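You operate a simulated robot arm through the tools that you are given. There is no shell and no other tool. Be economical: measure what you need, move in short steps, check, and stop when the job is done.

Carry out the task below with a simulated robot arm. There is one attempt and no reset: what you move stays moved.

TASK
Put one of the filters from the marking bench top on top of the hub cover.
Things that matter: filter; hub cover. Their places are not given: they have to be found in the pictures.

It is judged by the outcome, as a careful person would: the job done as asked, and still so three seconds after it is handed in. It fails if anything else is knocked over, pushed out of place, dropped, spilled or broken.

THE ROBOT
A 7-joint arm with a two-finger parallel gripper, fixed in place. Base frame: the origin is at the foot of the arm, x ahead of it, y to its left, z up; the work surface is at about z = 0. Lengths are in mm, angles in degrees, forces in N, time in s.
With the tool pointing down near the work surface it reaches from about 240 to 620 mm from the base axis. Its first joint turns from -66.0 to 66.0 degrees. Payload 2.6 kg.
Tool frame: the origin (TCP) lies between the finger pads and is the grasp point; the fingertips stand 30 mm ahead of it; z points along the fingers, y is the line along which they close. The gripper opens to 94 mm. The fingers are 28 mm wide and 10 mm thick; the gripper's body (50 by 96 mm) begins 55 mm behind the TCP.
Orientation is that of the tool frame in the base frame, as a unit quaternion [x, y, z, w]. With the fingers straight down and closing along the base's y, the tool's x points along the base's -x, its y along +y and its z along -z.

THE INTERFACE
- The arm moves only by the tool step_arm. Its argument "moves" is one flat list of numbers, 7 for each row, row after row: the shift along the tool's x, y, z in m, then the turn, a rotation vector about the tool's x, y, z in degrees, then the closure, from 0 (fully open) to 1 (shut). In form: [tx, ty, tz, rx, ry, rz, claw, tx, ty, tz, rx, ry, rz, claw, ...]. A call has 1 to 20 rows; each row is the pose to reach, as a shift and turn from the pose commanded when the call began, along the tool's axes at that moment. A row lasts 0.2 s, in which the tool goes at most 50 mm and 8.6 degrees; a call with a longer step from one row to the next is refused whole, and so is a gripper value outside its range. A pose out of reach is approached as far as the arm can. The call stops where the force on the tool passes 40 N (or 10 N more than at its start, if that is more) or the arm is blocked; 0.2 s more then pass. The fingers move at their own pace (about 72 mm/s each) and stop on an object; they squeeze with about 21 N. The grip force told is the motor's: it shows also when the fingers shut on nothing. Time passes only in rows, and 0.2 s behind the last, so rows that repeat a pose let the fingers close. It gives the time, the measured TCP pose, the force on the tool (base axes), the opening and the grip force at its end, in the units of the frame above (readings bear some noise), and new pictures: "views" is both (left out), scene, wrist or none.
- Cameras (640 x 400 px; columns grow to the right, rows downward): "scene" is fixed at [45.3, 445.2, 556.9]; the picture's right is [-0.64, -0.77, 0.00], its down [-0.49, 0.41, -0.77] and it looks along [0.59, -0.49, -0.64] (base axes); focal length 284 px, centre (320, 200). "wrist" rides on the gripper at [-37, 0, -58] in the tool frame; the picture's right is [0.00, -1.00, 0.00], its down [0.97, 0.00, -0.24] and it looks along [0.24, 0.00, 0.97] (tool axes); focal length 218 px, centre (320, 200).
- measure_at(camera, pixels): for up to 12 pixels [column, row] of the newest picture of that camera ("zoom" is the newest enlarged one), the place [x, y, z] in the base frame of the surface seen there, good to about 2 mm. No time passes.
- inspect(camera, box): a new picture of the part [left, top, right, bottom] of that camera's present view, enlarged. No time passes.
- job_done(): hands the job in; it is judged then, once.

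Work in short steps. Measure before you move; look again where a grasp or a placing could have gone wrong, and mend it. You have 60 turns and 100 pictures in all, the two below and enlarged ones among them. Open the gripper and draw the arm clear of the work before you hand the job in, unless the task says otherwise; then end with one line.

The tools are called after "Request:" as a command line: name --argument value ..., lists and objects as JSON in quotes. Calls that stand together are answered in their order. step_arm: Moves the arm, as the interface text tells. Its arguments: {"type":"object","properties":{"moves":{"type":"array","items":{"type":"number"}},"views":{"type":"string","enum":["both","scene","wrist","none"]}},"required":["moves"]} The other tools are called the same way: measure_at (camera, pixels) gives the place of the surface under pixels of a picture; inspect (camera, box) takes an enlarged picture of a part of a camera's view; job_done () hands the job in.

At the start:

```text
time_s: 0.0
eef_pos: [332.0, 107.0, 333.0]
orientation: [0.0, 1.0, 0.0, 0.0]
contact_force: [-0.2, 1.4, 0.2]
width: 93.9
grasp_force: 0.0
```

scene: 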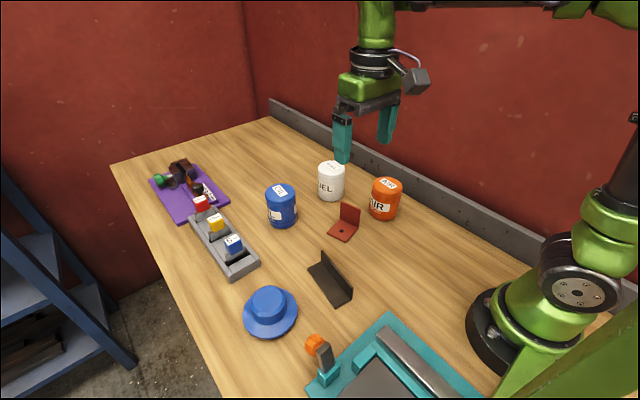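
wrist: 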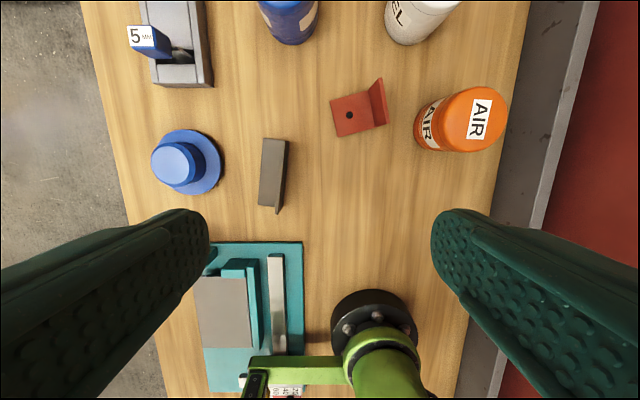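

The canisters at (281,205), (331,180) and (385,198) look like filters, and the blue flanged part at (270,311) may be the hub cover. I'll enlarge both areas to check.

Request:
inspect --camera "scene" --box '[240, 140, 420, 260]'

Request:
inspect --camera "scene" --box '[140, 150, 270, 280]'

Request:
inspect --camera "scene" --box '[220, 250, 500, 400]'

Request:
measure_at --camera "scene" --pixels '[[281, 190], [331, 167], [387, 184], [269, 298], [250, 325], [270, 335], [293, 300], [282, 215], [385, 208], [345, 232], [330, 280], [331, 190]]'

```text
3.33 times, centred on (330, 200) of scene
```

zoom: 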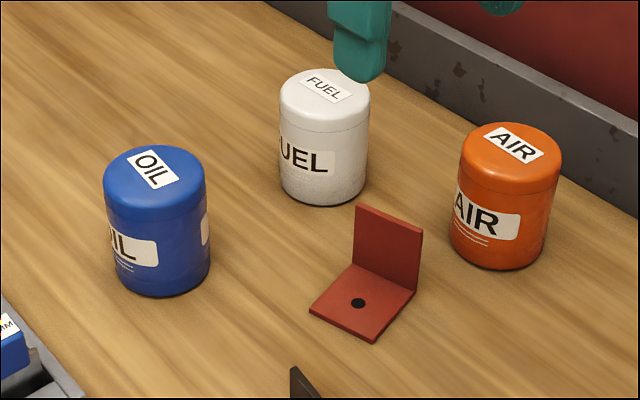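

```text
3.08 times, centred on (205, 215) of scene
```

zoom: 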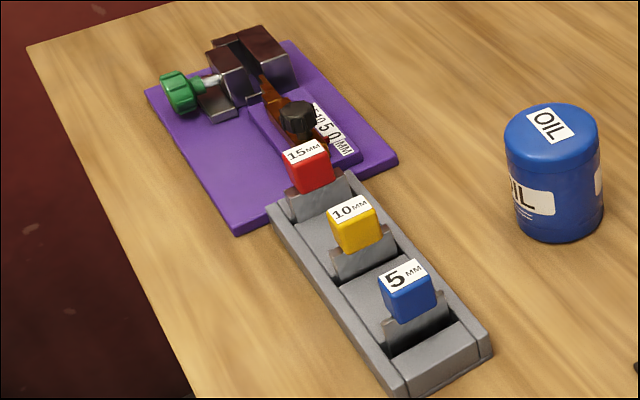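

```text
2.29 times, centred on (360, 325) of scene
```

zoom: 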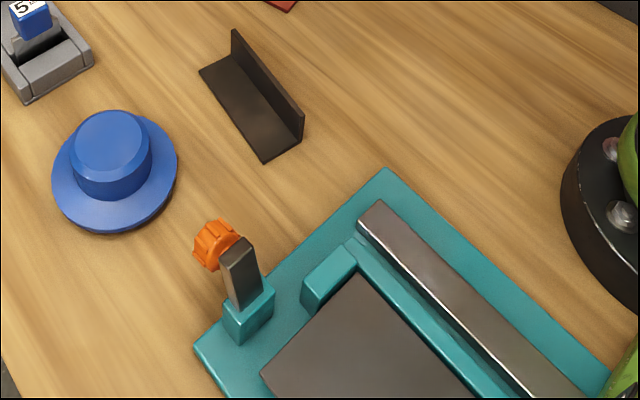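

```text
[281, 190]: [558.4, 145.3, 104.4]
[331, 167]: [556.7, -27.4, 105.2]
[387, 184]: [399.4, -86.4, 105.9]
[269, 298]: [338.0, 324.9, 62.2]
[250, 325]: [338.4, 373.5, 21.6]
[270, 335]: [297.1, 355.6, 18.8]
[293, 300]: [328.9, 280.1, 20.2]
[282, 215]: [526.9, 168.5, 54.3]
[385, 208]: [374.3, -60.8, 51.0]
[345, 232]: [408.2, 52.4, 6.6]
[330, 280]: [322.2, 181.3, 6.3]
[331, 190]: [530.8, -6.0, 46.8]
```

The filter tops are at z≈105 and the hub cover (blue hat shape) tops out at z≈62. AIR is well within reach, so I'll measure its edges and the cover's crown.

Request:
measure_at --camera "scene" --pixels '[[374, 184], [402, 187], [389, 179], [384, 192], [371, 200], [400, 200], [254, 298], [284, 298], [268, 291], [268, 309], [430, 195], [395, 170]]'

Request:
measure_at --camera "wrist" --pixels '[[446, 118], [504, 110], [478, 92], [474, 148], [477, 118], [156, 165], [192, 165], [173, 147], [173, 184], [530, 118], [176, 130], [195, 192]]'

Request:
inspect --camera "wrist" --box '[380, 60, 580, 185]'

Request:
inspect --camera "wrist" --box '[120, 110, 248, 210]'

```text
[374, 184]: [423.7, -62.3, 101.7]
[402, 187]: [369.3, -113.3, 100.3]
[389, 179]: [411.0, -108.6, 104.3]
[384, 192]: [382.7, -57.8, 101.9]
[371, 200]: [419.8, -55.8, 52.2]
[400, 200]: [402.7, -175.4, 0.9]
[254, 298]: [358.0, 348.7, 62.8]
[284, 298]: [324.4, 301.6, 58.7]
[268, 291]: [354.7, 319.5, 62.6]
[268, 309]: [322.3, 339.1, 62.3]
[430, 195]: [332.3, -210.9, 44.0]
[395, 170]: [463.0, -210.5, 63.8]
```

```text
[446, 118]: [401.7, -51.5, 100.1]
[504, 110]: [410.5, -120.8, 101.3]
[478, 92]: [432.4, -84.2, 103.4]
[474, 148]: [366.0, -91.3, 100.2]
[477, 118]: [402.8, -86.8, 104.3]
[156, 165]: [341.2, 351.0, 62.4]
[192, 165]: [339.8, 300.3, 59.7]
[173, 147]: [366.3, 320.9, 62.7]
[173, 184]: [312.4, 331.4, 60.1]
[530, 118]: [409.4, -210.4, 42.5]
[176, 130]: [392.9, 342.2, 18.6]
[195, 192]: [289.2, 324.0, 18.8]
```

```text
3.20 times, centred on (480, 122) of wrist
```

zoom: 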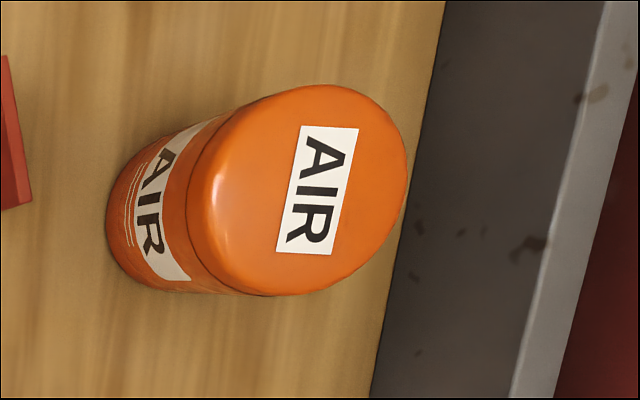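

```text
4.00 times, centred on (184, 160) of wrist
```

zoom: 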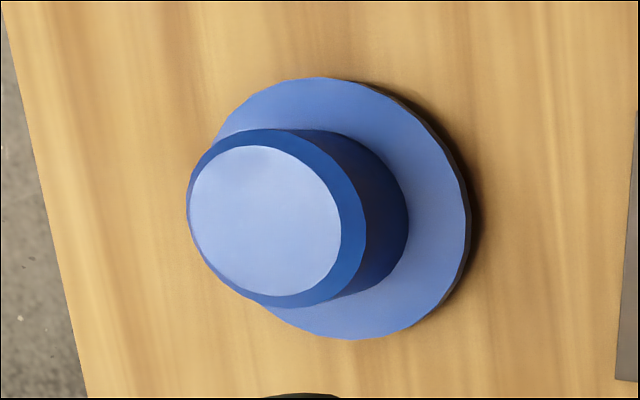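

AIR's top runs x 366–432 and y −121 to −51, giving a centre of about (400,−86) and a diameter of about 70. The cover's crown centre is about (339,325.5). I'll move above AIR and partly down, then verify.

Request:
step_arm --moves '[-0.014, -0.039, 0, 0, 0, 0, 0, -0.028, -0.077, 0, 0, 0, 0, 0, -0.042, -0.116, 0, 0, 0, 0, 0, -0.055, -0.154, 0, 0, 0, 0, 0, -0.068, -0.193, 0, 0, 0, 0, 0, -0.068, -0.193, 0.045, 0, 0, 0, 0, -0.068, -0.193, 0.09, 0, 0, 0, 0, -0.068, -0.193, 0.133, 0, 0, 0, 0, -0.068, -0.193, 0.133, 0, 0, 0, 0]'

```text
time_s: 2.0
eef_pos: [397.3, -87.4, 199.3]
orientation: [0.0, 1.0, 0.0, 0.0]
contact_force: [-0.3, 0.3, 0.1]
width: 94.0
grasp_force: 0.1
```

scene: 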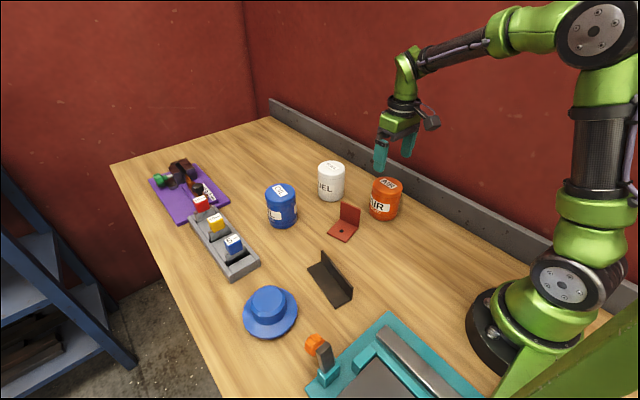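
wrist: 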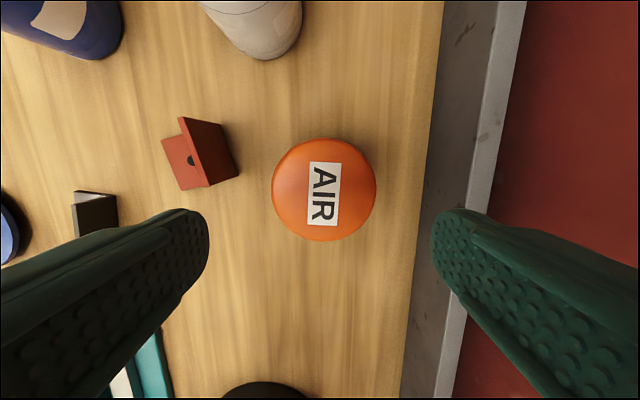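

Request:
measure_at --camera "wrist" --pixels '[[275, 190], [373, 190], [324, 142], [324, 238], [324, 190]]'

```text
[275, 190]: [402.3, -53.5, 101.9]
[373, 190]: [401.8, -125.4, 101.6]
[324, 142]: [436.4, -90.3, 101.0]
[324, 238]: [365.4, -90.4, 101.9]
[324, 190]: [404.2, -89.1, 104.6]
```

The centre reads about (401,−89.5) with a diameter of 72. I'll shift about 3 mm in x and −2 mm in y, then descend to z≈76.

Request:
step_arm --moves '[-0.003, -0.002, 0.03, 0, 0, 0, 0, -0.003, -0.002, 0.06, 0, 0, 0, 0, -0.003, -0.002, 0.085, 0, 0, 0, 0, -0.003, -0.002, 0.105, 0, 0, 0, 0, -0.003, -0.002, 0.123, 0, 0, 0, 0, -0.003, -0.002, 0.123, 0, 0, 0, 0]'

```text
time_s: 3.4
eef_pos: [402.7, -88.3, 75.2]
orientation: [0.0, 1.0, 0.0, 0.0]
contact_force: [0.3, -0.7, 0.2]
width: 94.0
grasp_force: 0.0
```

scene: 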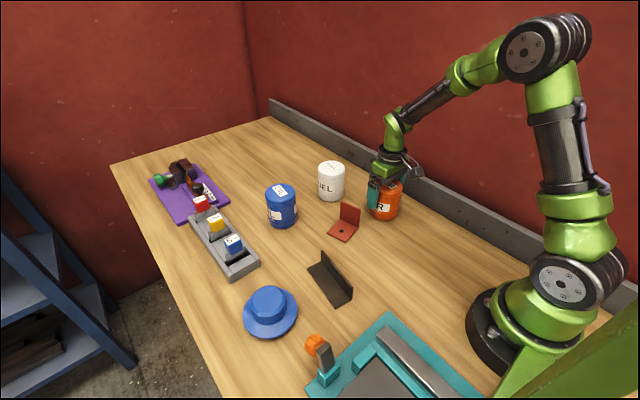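
wrist: 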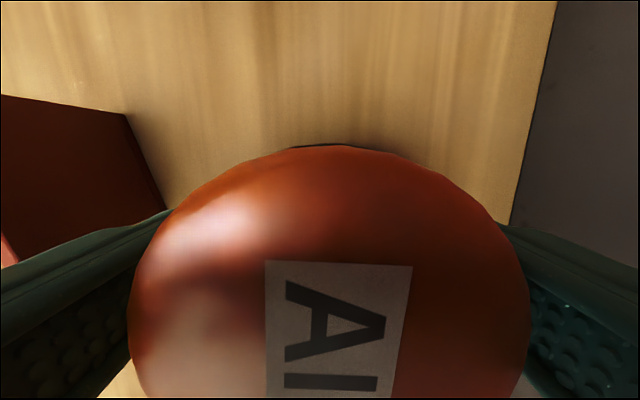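

The fingers straddle the filter without touching it, so I close.

Request:
step_arm --moves '[0, 0, 0, 0, 0, 0, 1, 0, 0, 0, 0, 0, 0, 1, 0, 0, 0, 0, 0, 0, 1, 0, 0, 0, 0, 0, 0, 1]' --views "none"

```text
time_s: 4.4
eef_pos: [402.2, -88.5, 77.0]
orientation: [-0.001, 1.0, 0.0, 0.0]
contact_force: [-0.4, 0.1, 0.8]
width: 81.8
grasp_force: 20.8
```

It gripped at 82 mm with 21 N. I lift gently and look.

Request:
step_arm --moves '[0, 0, -0.01, 0, 0, 0, 1, 0, 0, -0.03, 0, 0, 0, 1, 0, 0, -0.06, 0, 0, 0, 1, 0, 0, -0.095, 0, 0, 0, 1, 0, 0, -0.13, 0, 0, 0, 1, 0, 0, -0.13, 0, 0, 0, 1]'

```text
time_s: 5.8
eef_pos: [402.2, -88.5, 206.3]
orientation: [0.001, 1.0, 0.001, 0.0]
contact_force: [-0.1, -0.3, -3.9]
width: 81.8
grasp_force: 20.9
```

scene: 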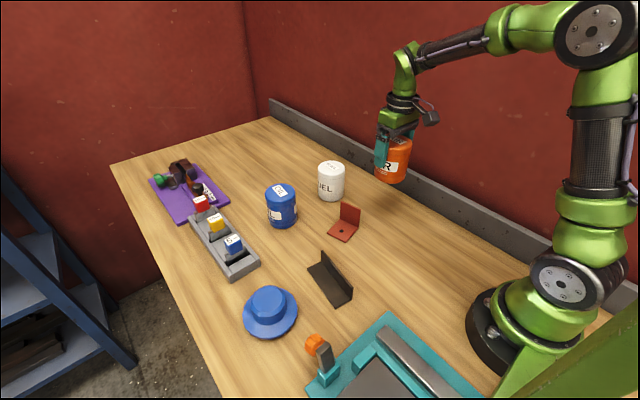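
wrist: 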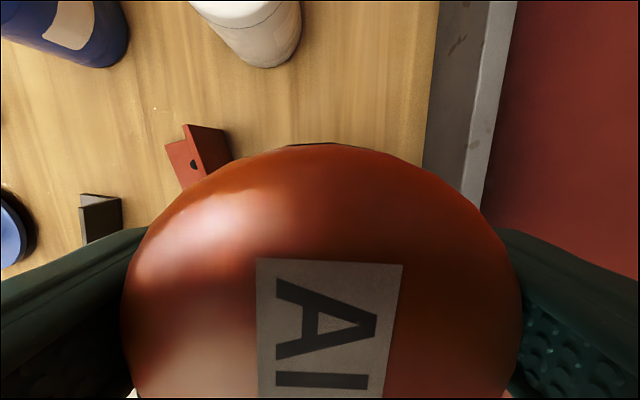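

The filter is held upright, with a weight of about 4 N. Its bottom clears everything at z≈130, so I carry it across to above the cover.

Request:
step_arm --moves '[0.003, 0.02, 0, 0, 0, 0, 1, 0.008, 0.055, 0, 0, 0, 0, 1, 0.014, 0.095, 0, 0, 0, 0, 1, 0.02, 0.135, 0, 0, 0, 0, 1, 0.027, 0.175, 0, 0, 0, 0, 1, 0.033, 0.215, 0, 0, 0, 0, 1, 0.039, 0.255, 0, 0, 0, 0, 1, 0.045, 0.295, 0, 0, 0, 0, 1, 0.051, 0.335, 0, 0, 0, 0, 1, 0.056, 0.37, 0, 0, 0, 0, 1, 0.06, 0.395, 0, 0, 0, 0, 1, 0.063, 0.414, 0, 0, 0, 0, 1, 0.063, 0.414, 0, 0, 0, 0, 1]'

```text
time_s: 8.6
eef_pos: [338.2, 327.2, 205.9]
orientation: [0.0, 1.0, 0.0, 0.0]
contact_force: [0.6, 0.5, -4.7]
width: 81.4
grasp_force: 21.0
```

scene: 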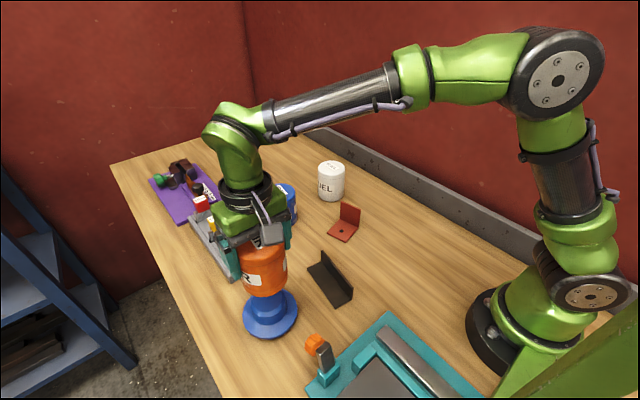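
wrist: 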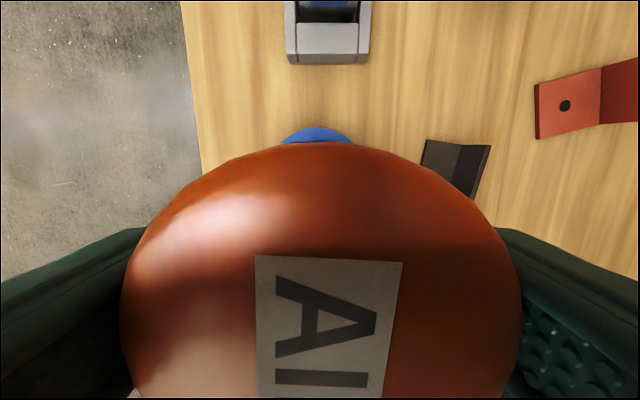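

The filter is over the cover. The grasp was at TCP z≈76, so contact is expected at TCP z≈138. I lower to about 143 and look.

Request:
step_arm --moves '[0, -0.001, 0.02, 0, 0, 0, 1, 0, -0.001, 0.04, 0, 0, 0, 1, 0, -0.001, 0.055, 0, 0, 0, 1, 0, -0.001, 0.062, 0, 0, 0, 1, 0, -0.001, 0.062, 0, 0, 0, 1]' --views "none"

Request:
inspect --camera "scene" --box '[200, 220, 340, 350]'

```text
time_s: 9.8
eef_pos: [341.3, 324.7, 144.3]
orientation: [0.0, 1.0, 0.0, -0.001]
contact_force: [0.1, -0.3, -3.9]
width: 81.4
grasp_force: 21.3
```

```text
3.08 times, centred on (270, 285) of scene
```

zoom: 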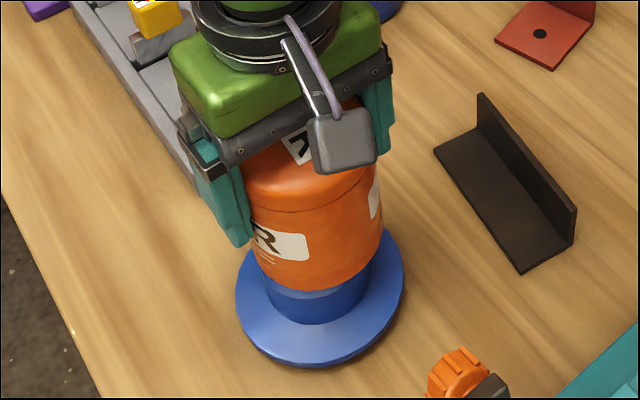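

It looks centred. I lower in small steps until contact.

Request:
step_arm --moves '[0, 0, 0.002, 0, 0, 0, 1, 0, 0, 0.003, 0, 0, 0, 1, 0, 0, 0.004, 0, 0, 0, 1, 0, 0, 0.004, 0, 0, 0, 1]' --views "none"

```text
time_s: 10.8
eef_pos: [340.3, 324.0, 139.7]
orientation: [0.0, 1.0, 0.001, 0.0]
contact_force: [0.5, -0.1, -3.4]
width: 81.5
grasp_force: 21.4
```

Request:
step_arm --moves '[0, 0, 0.001, 0, 0, 0, 1, 0, 0, 0.001, 0, 0, 0, 1]' --views "none"

Request:
step_arm --moves '[0, 0, 0.001, 0, 0, 0, 1, 0, 0, 0.001, 0, 0, 0, 1]' --views "none"

```text
time_s: 11.4
eef_pos: [340.5, 324.0, 138.0]
orientation: [0.0, 1.0, 0.0, 0.0]
contact_force: [0.2, -0.9, -3.9]
width: 81.4
grasp_force: 21.3
```

```text
time_s: 12.0
eef_pos: [339.8, 323.9, 138.4]
orientation: [0.0, 1.0, 0.001, 0.0]
contact_force: [-0.5, 0.0, -3.5]
width: 81.4
grasp_force: 20.6
```

No contact yet, so I continue down 1 mm at a time.

Request:
step_arm --moves '[0, 0, 0.001, 0, 0, 0, 1, 0, 0, 0.001, 0, 0, 0, 1]' --views "none"

Request:
inspect --camera "scene" --box '[220, 260, 320, 350]'

```text
time_s: 12.6
eef_pos: [339.7, 325.2, 137.9]
orientation: [0.0, 1.0, 0.0, 0.0]
contact_force: [-1.4, -1.5, 1.1]
width: 81.1
grasp_force: 20.7
```

```text
4.44 times, centred on (270, 305) of scene
```

zoom: 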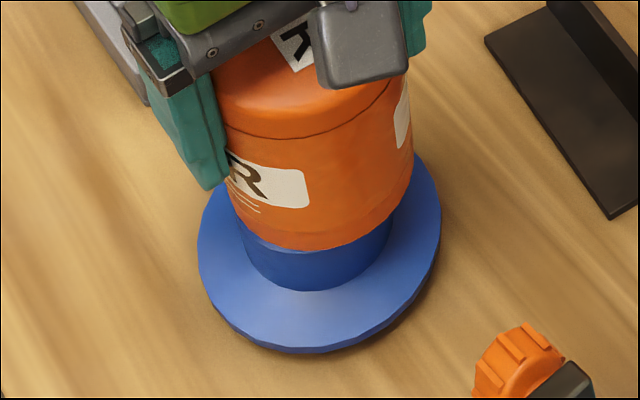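

The vertical force went from −3.9 to +1.1 N, so the filter is resting on the cover and looks centred. I release gradually.

Request:
step_arm --moves '[0, 0, 0, 0, 0, 0, 0.12, 0, 0, 0, 0, 0, 0, 0.09, 0, 0, 0, 0, 0, 0, 0.05, 0, 0, 0, 0, 0, 0, 0, 0, 0, 0, 0, 0, 0, 0, 0, 0, 0, 0, 0, 0, 0]'

```text
time_s: 14.0
eef_pos: [339.7, 325.3, 136.7]
orientation: [0.0, 1.0, -0.001, 0.0]
contact_force: [0.6, -0.6, 0.3]
width: 94.1
grasp_force: 0.1
```

scene: 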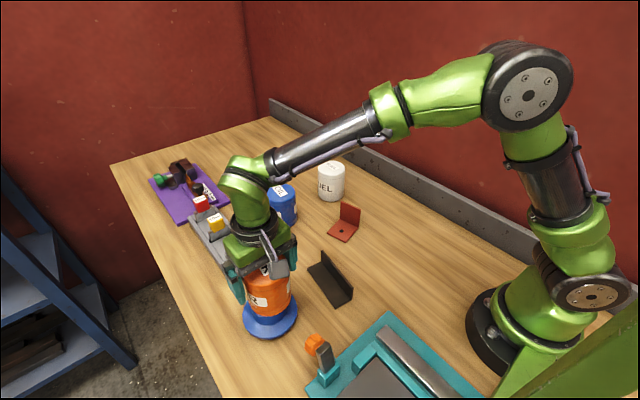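
wrist: 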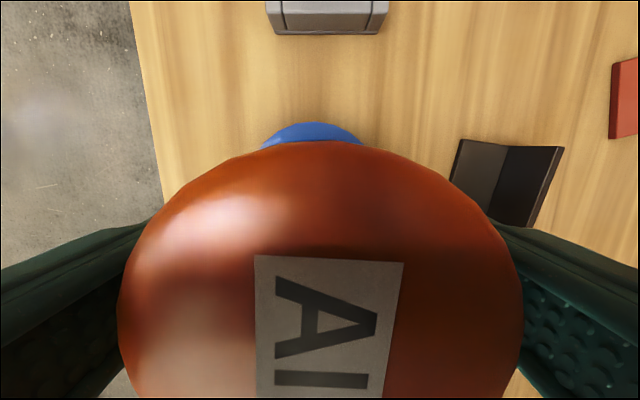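

The fingers are open and the filter stands on the cover. I retreat straight up slowly, then sideways.

Request:
step_arm --moves '[0, 0, -0.01, 0, 0, 0, 0, 0, 0, -0.025, 0, 0, 0, 0, 0, 0, -0.045, 0, 0, 0, 0, 0, 0, -0.07, 0, 0, 0, 0, 0, 0, -0.1, 0, 0, 0, 0, 0, 0, -0.135, 0, 0, 0, 0, 0, 0, -0.17, 0, 0, 0, 0, 0, -0.04, -0.18, 0, 0, 0, 0, 0, -0.08, -0.18, 0, 0, 0, 0, 0, -0.12, -0.18, 0, 0, 0, 0, 0, -0.16, -0.18, 0, 0, 0, 0, 0, -0.2, -0.18, 0, 0, 0, 0, 0, -0.2, -0.18, 0, 0, 0, 0]'

Request:
inspect --camera "scene" --box '[200, 220, 340, 350]'

```text
time_s: 16.8
eef_pos: [337.3, 122.5, 317.7]
orientation: [0.0, 1.0, 0.0, 0.0]
contact_force: [-0.3, -0.6, 0.7]
width: 94.1
grasp_force: 0.1
```

scene: 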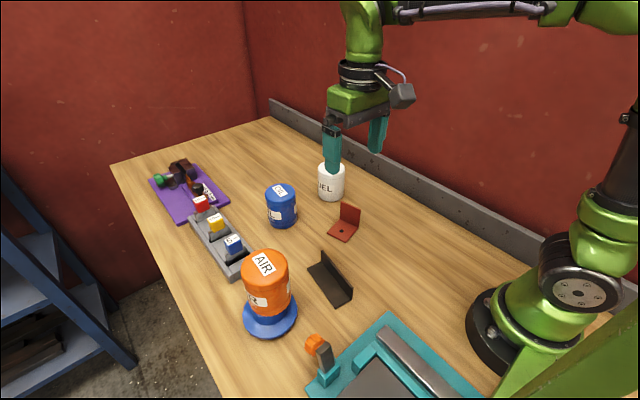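
wrist: 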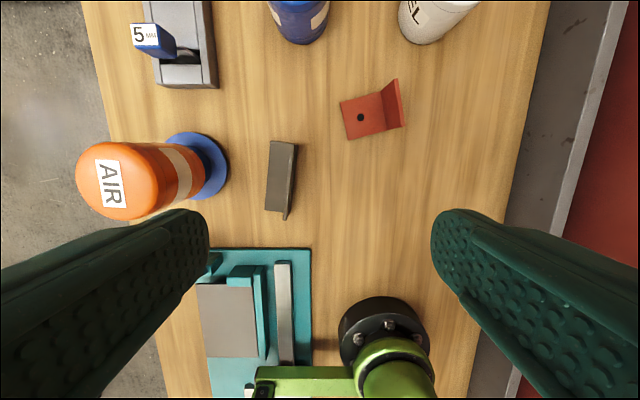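

```text
3.08 times, centred on (270, 285) of scene
```

zoom: 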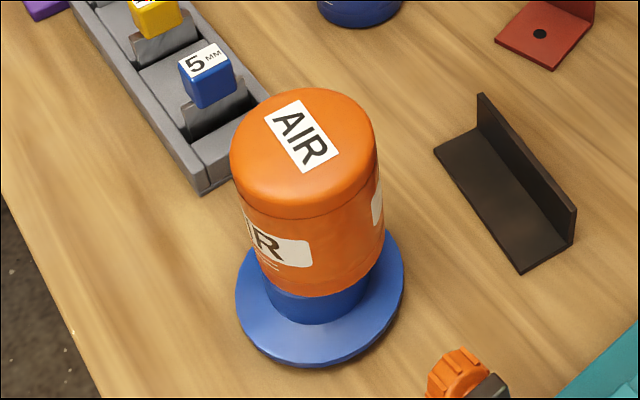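

The filter stands upright and centred on the hub cover, the arm is clear, and nothing else has moved.

Request:
job_done

```text
The job is handed in.
```

The AIR filter is standing upright on top of the hub cover; the gripper is open, the arm is clear, and nothing else was moved.
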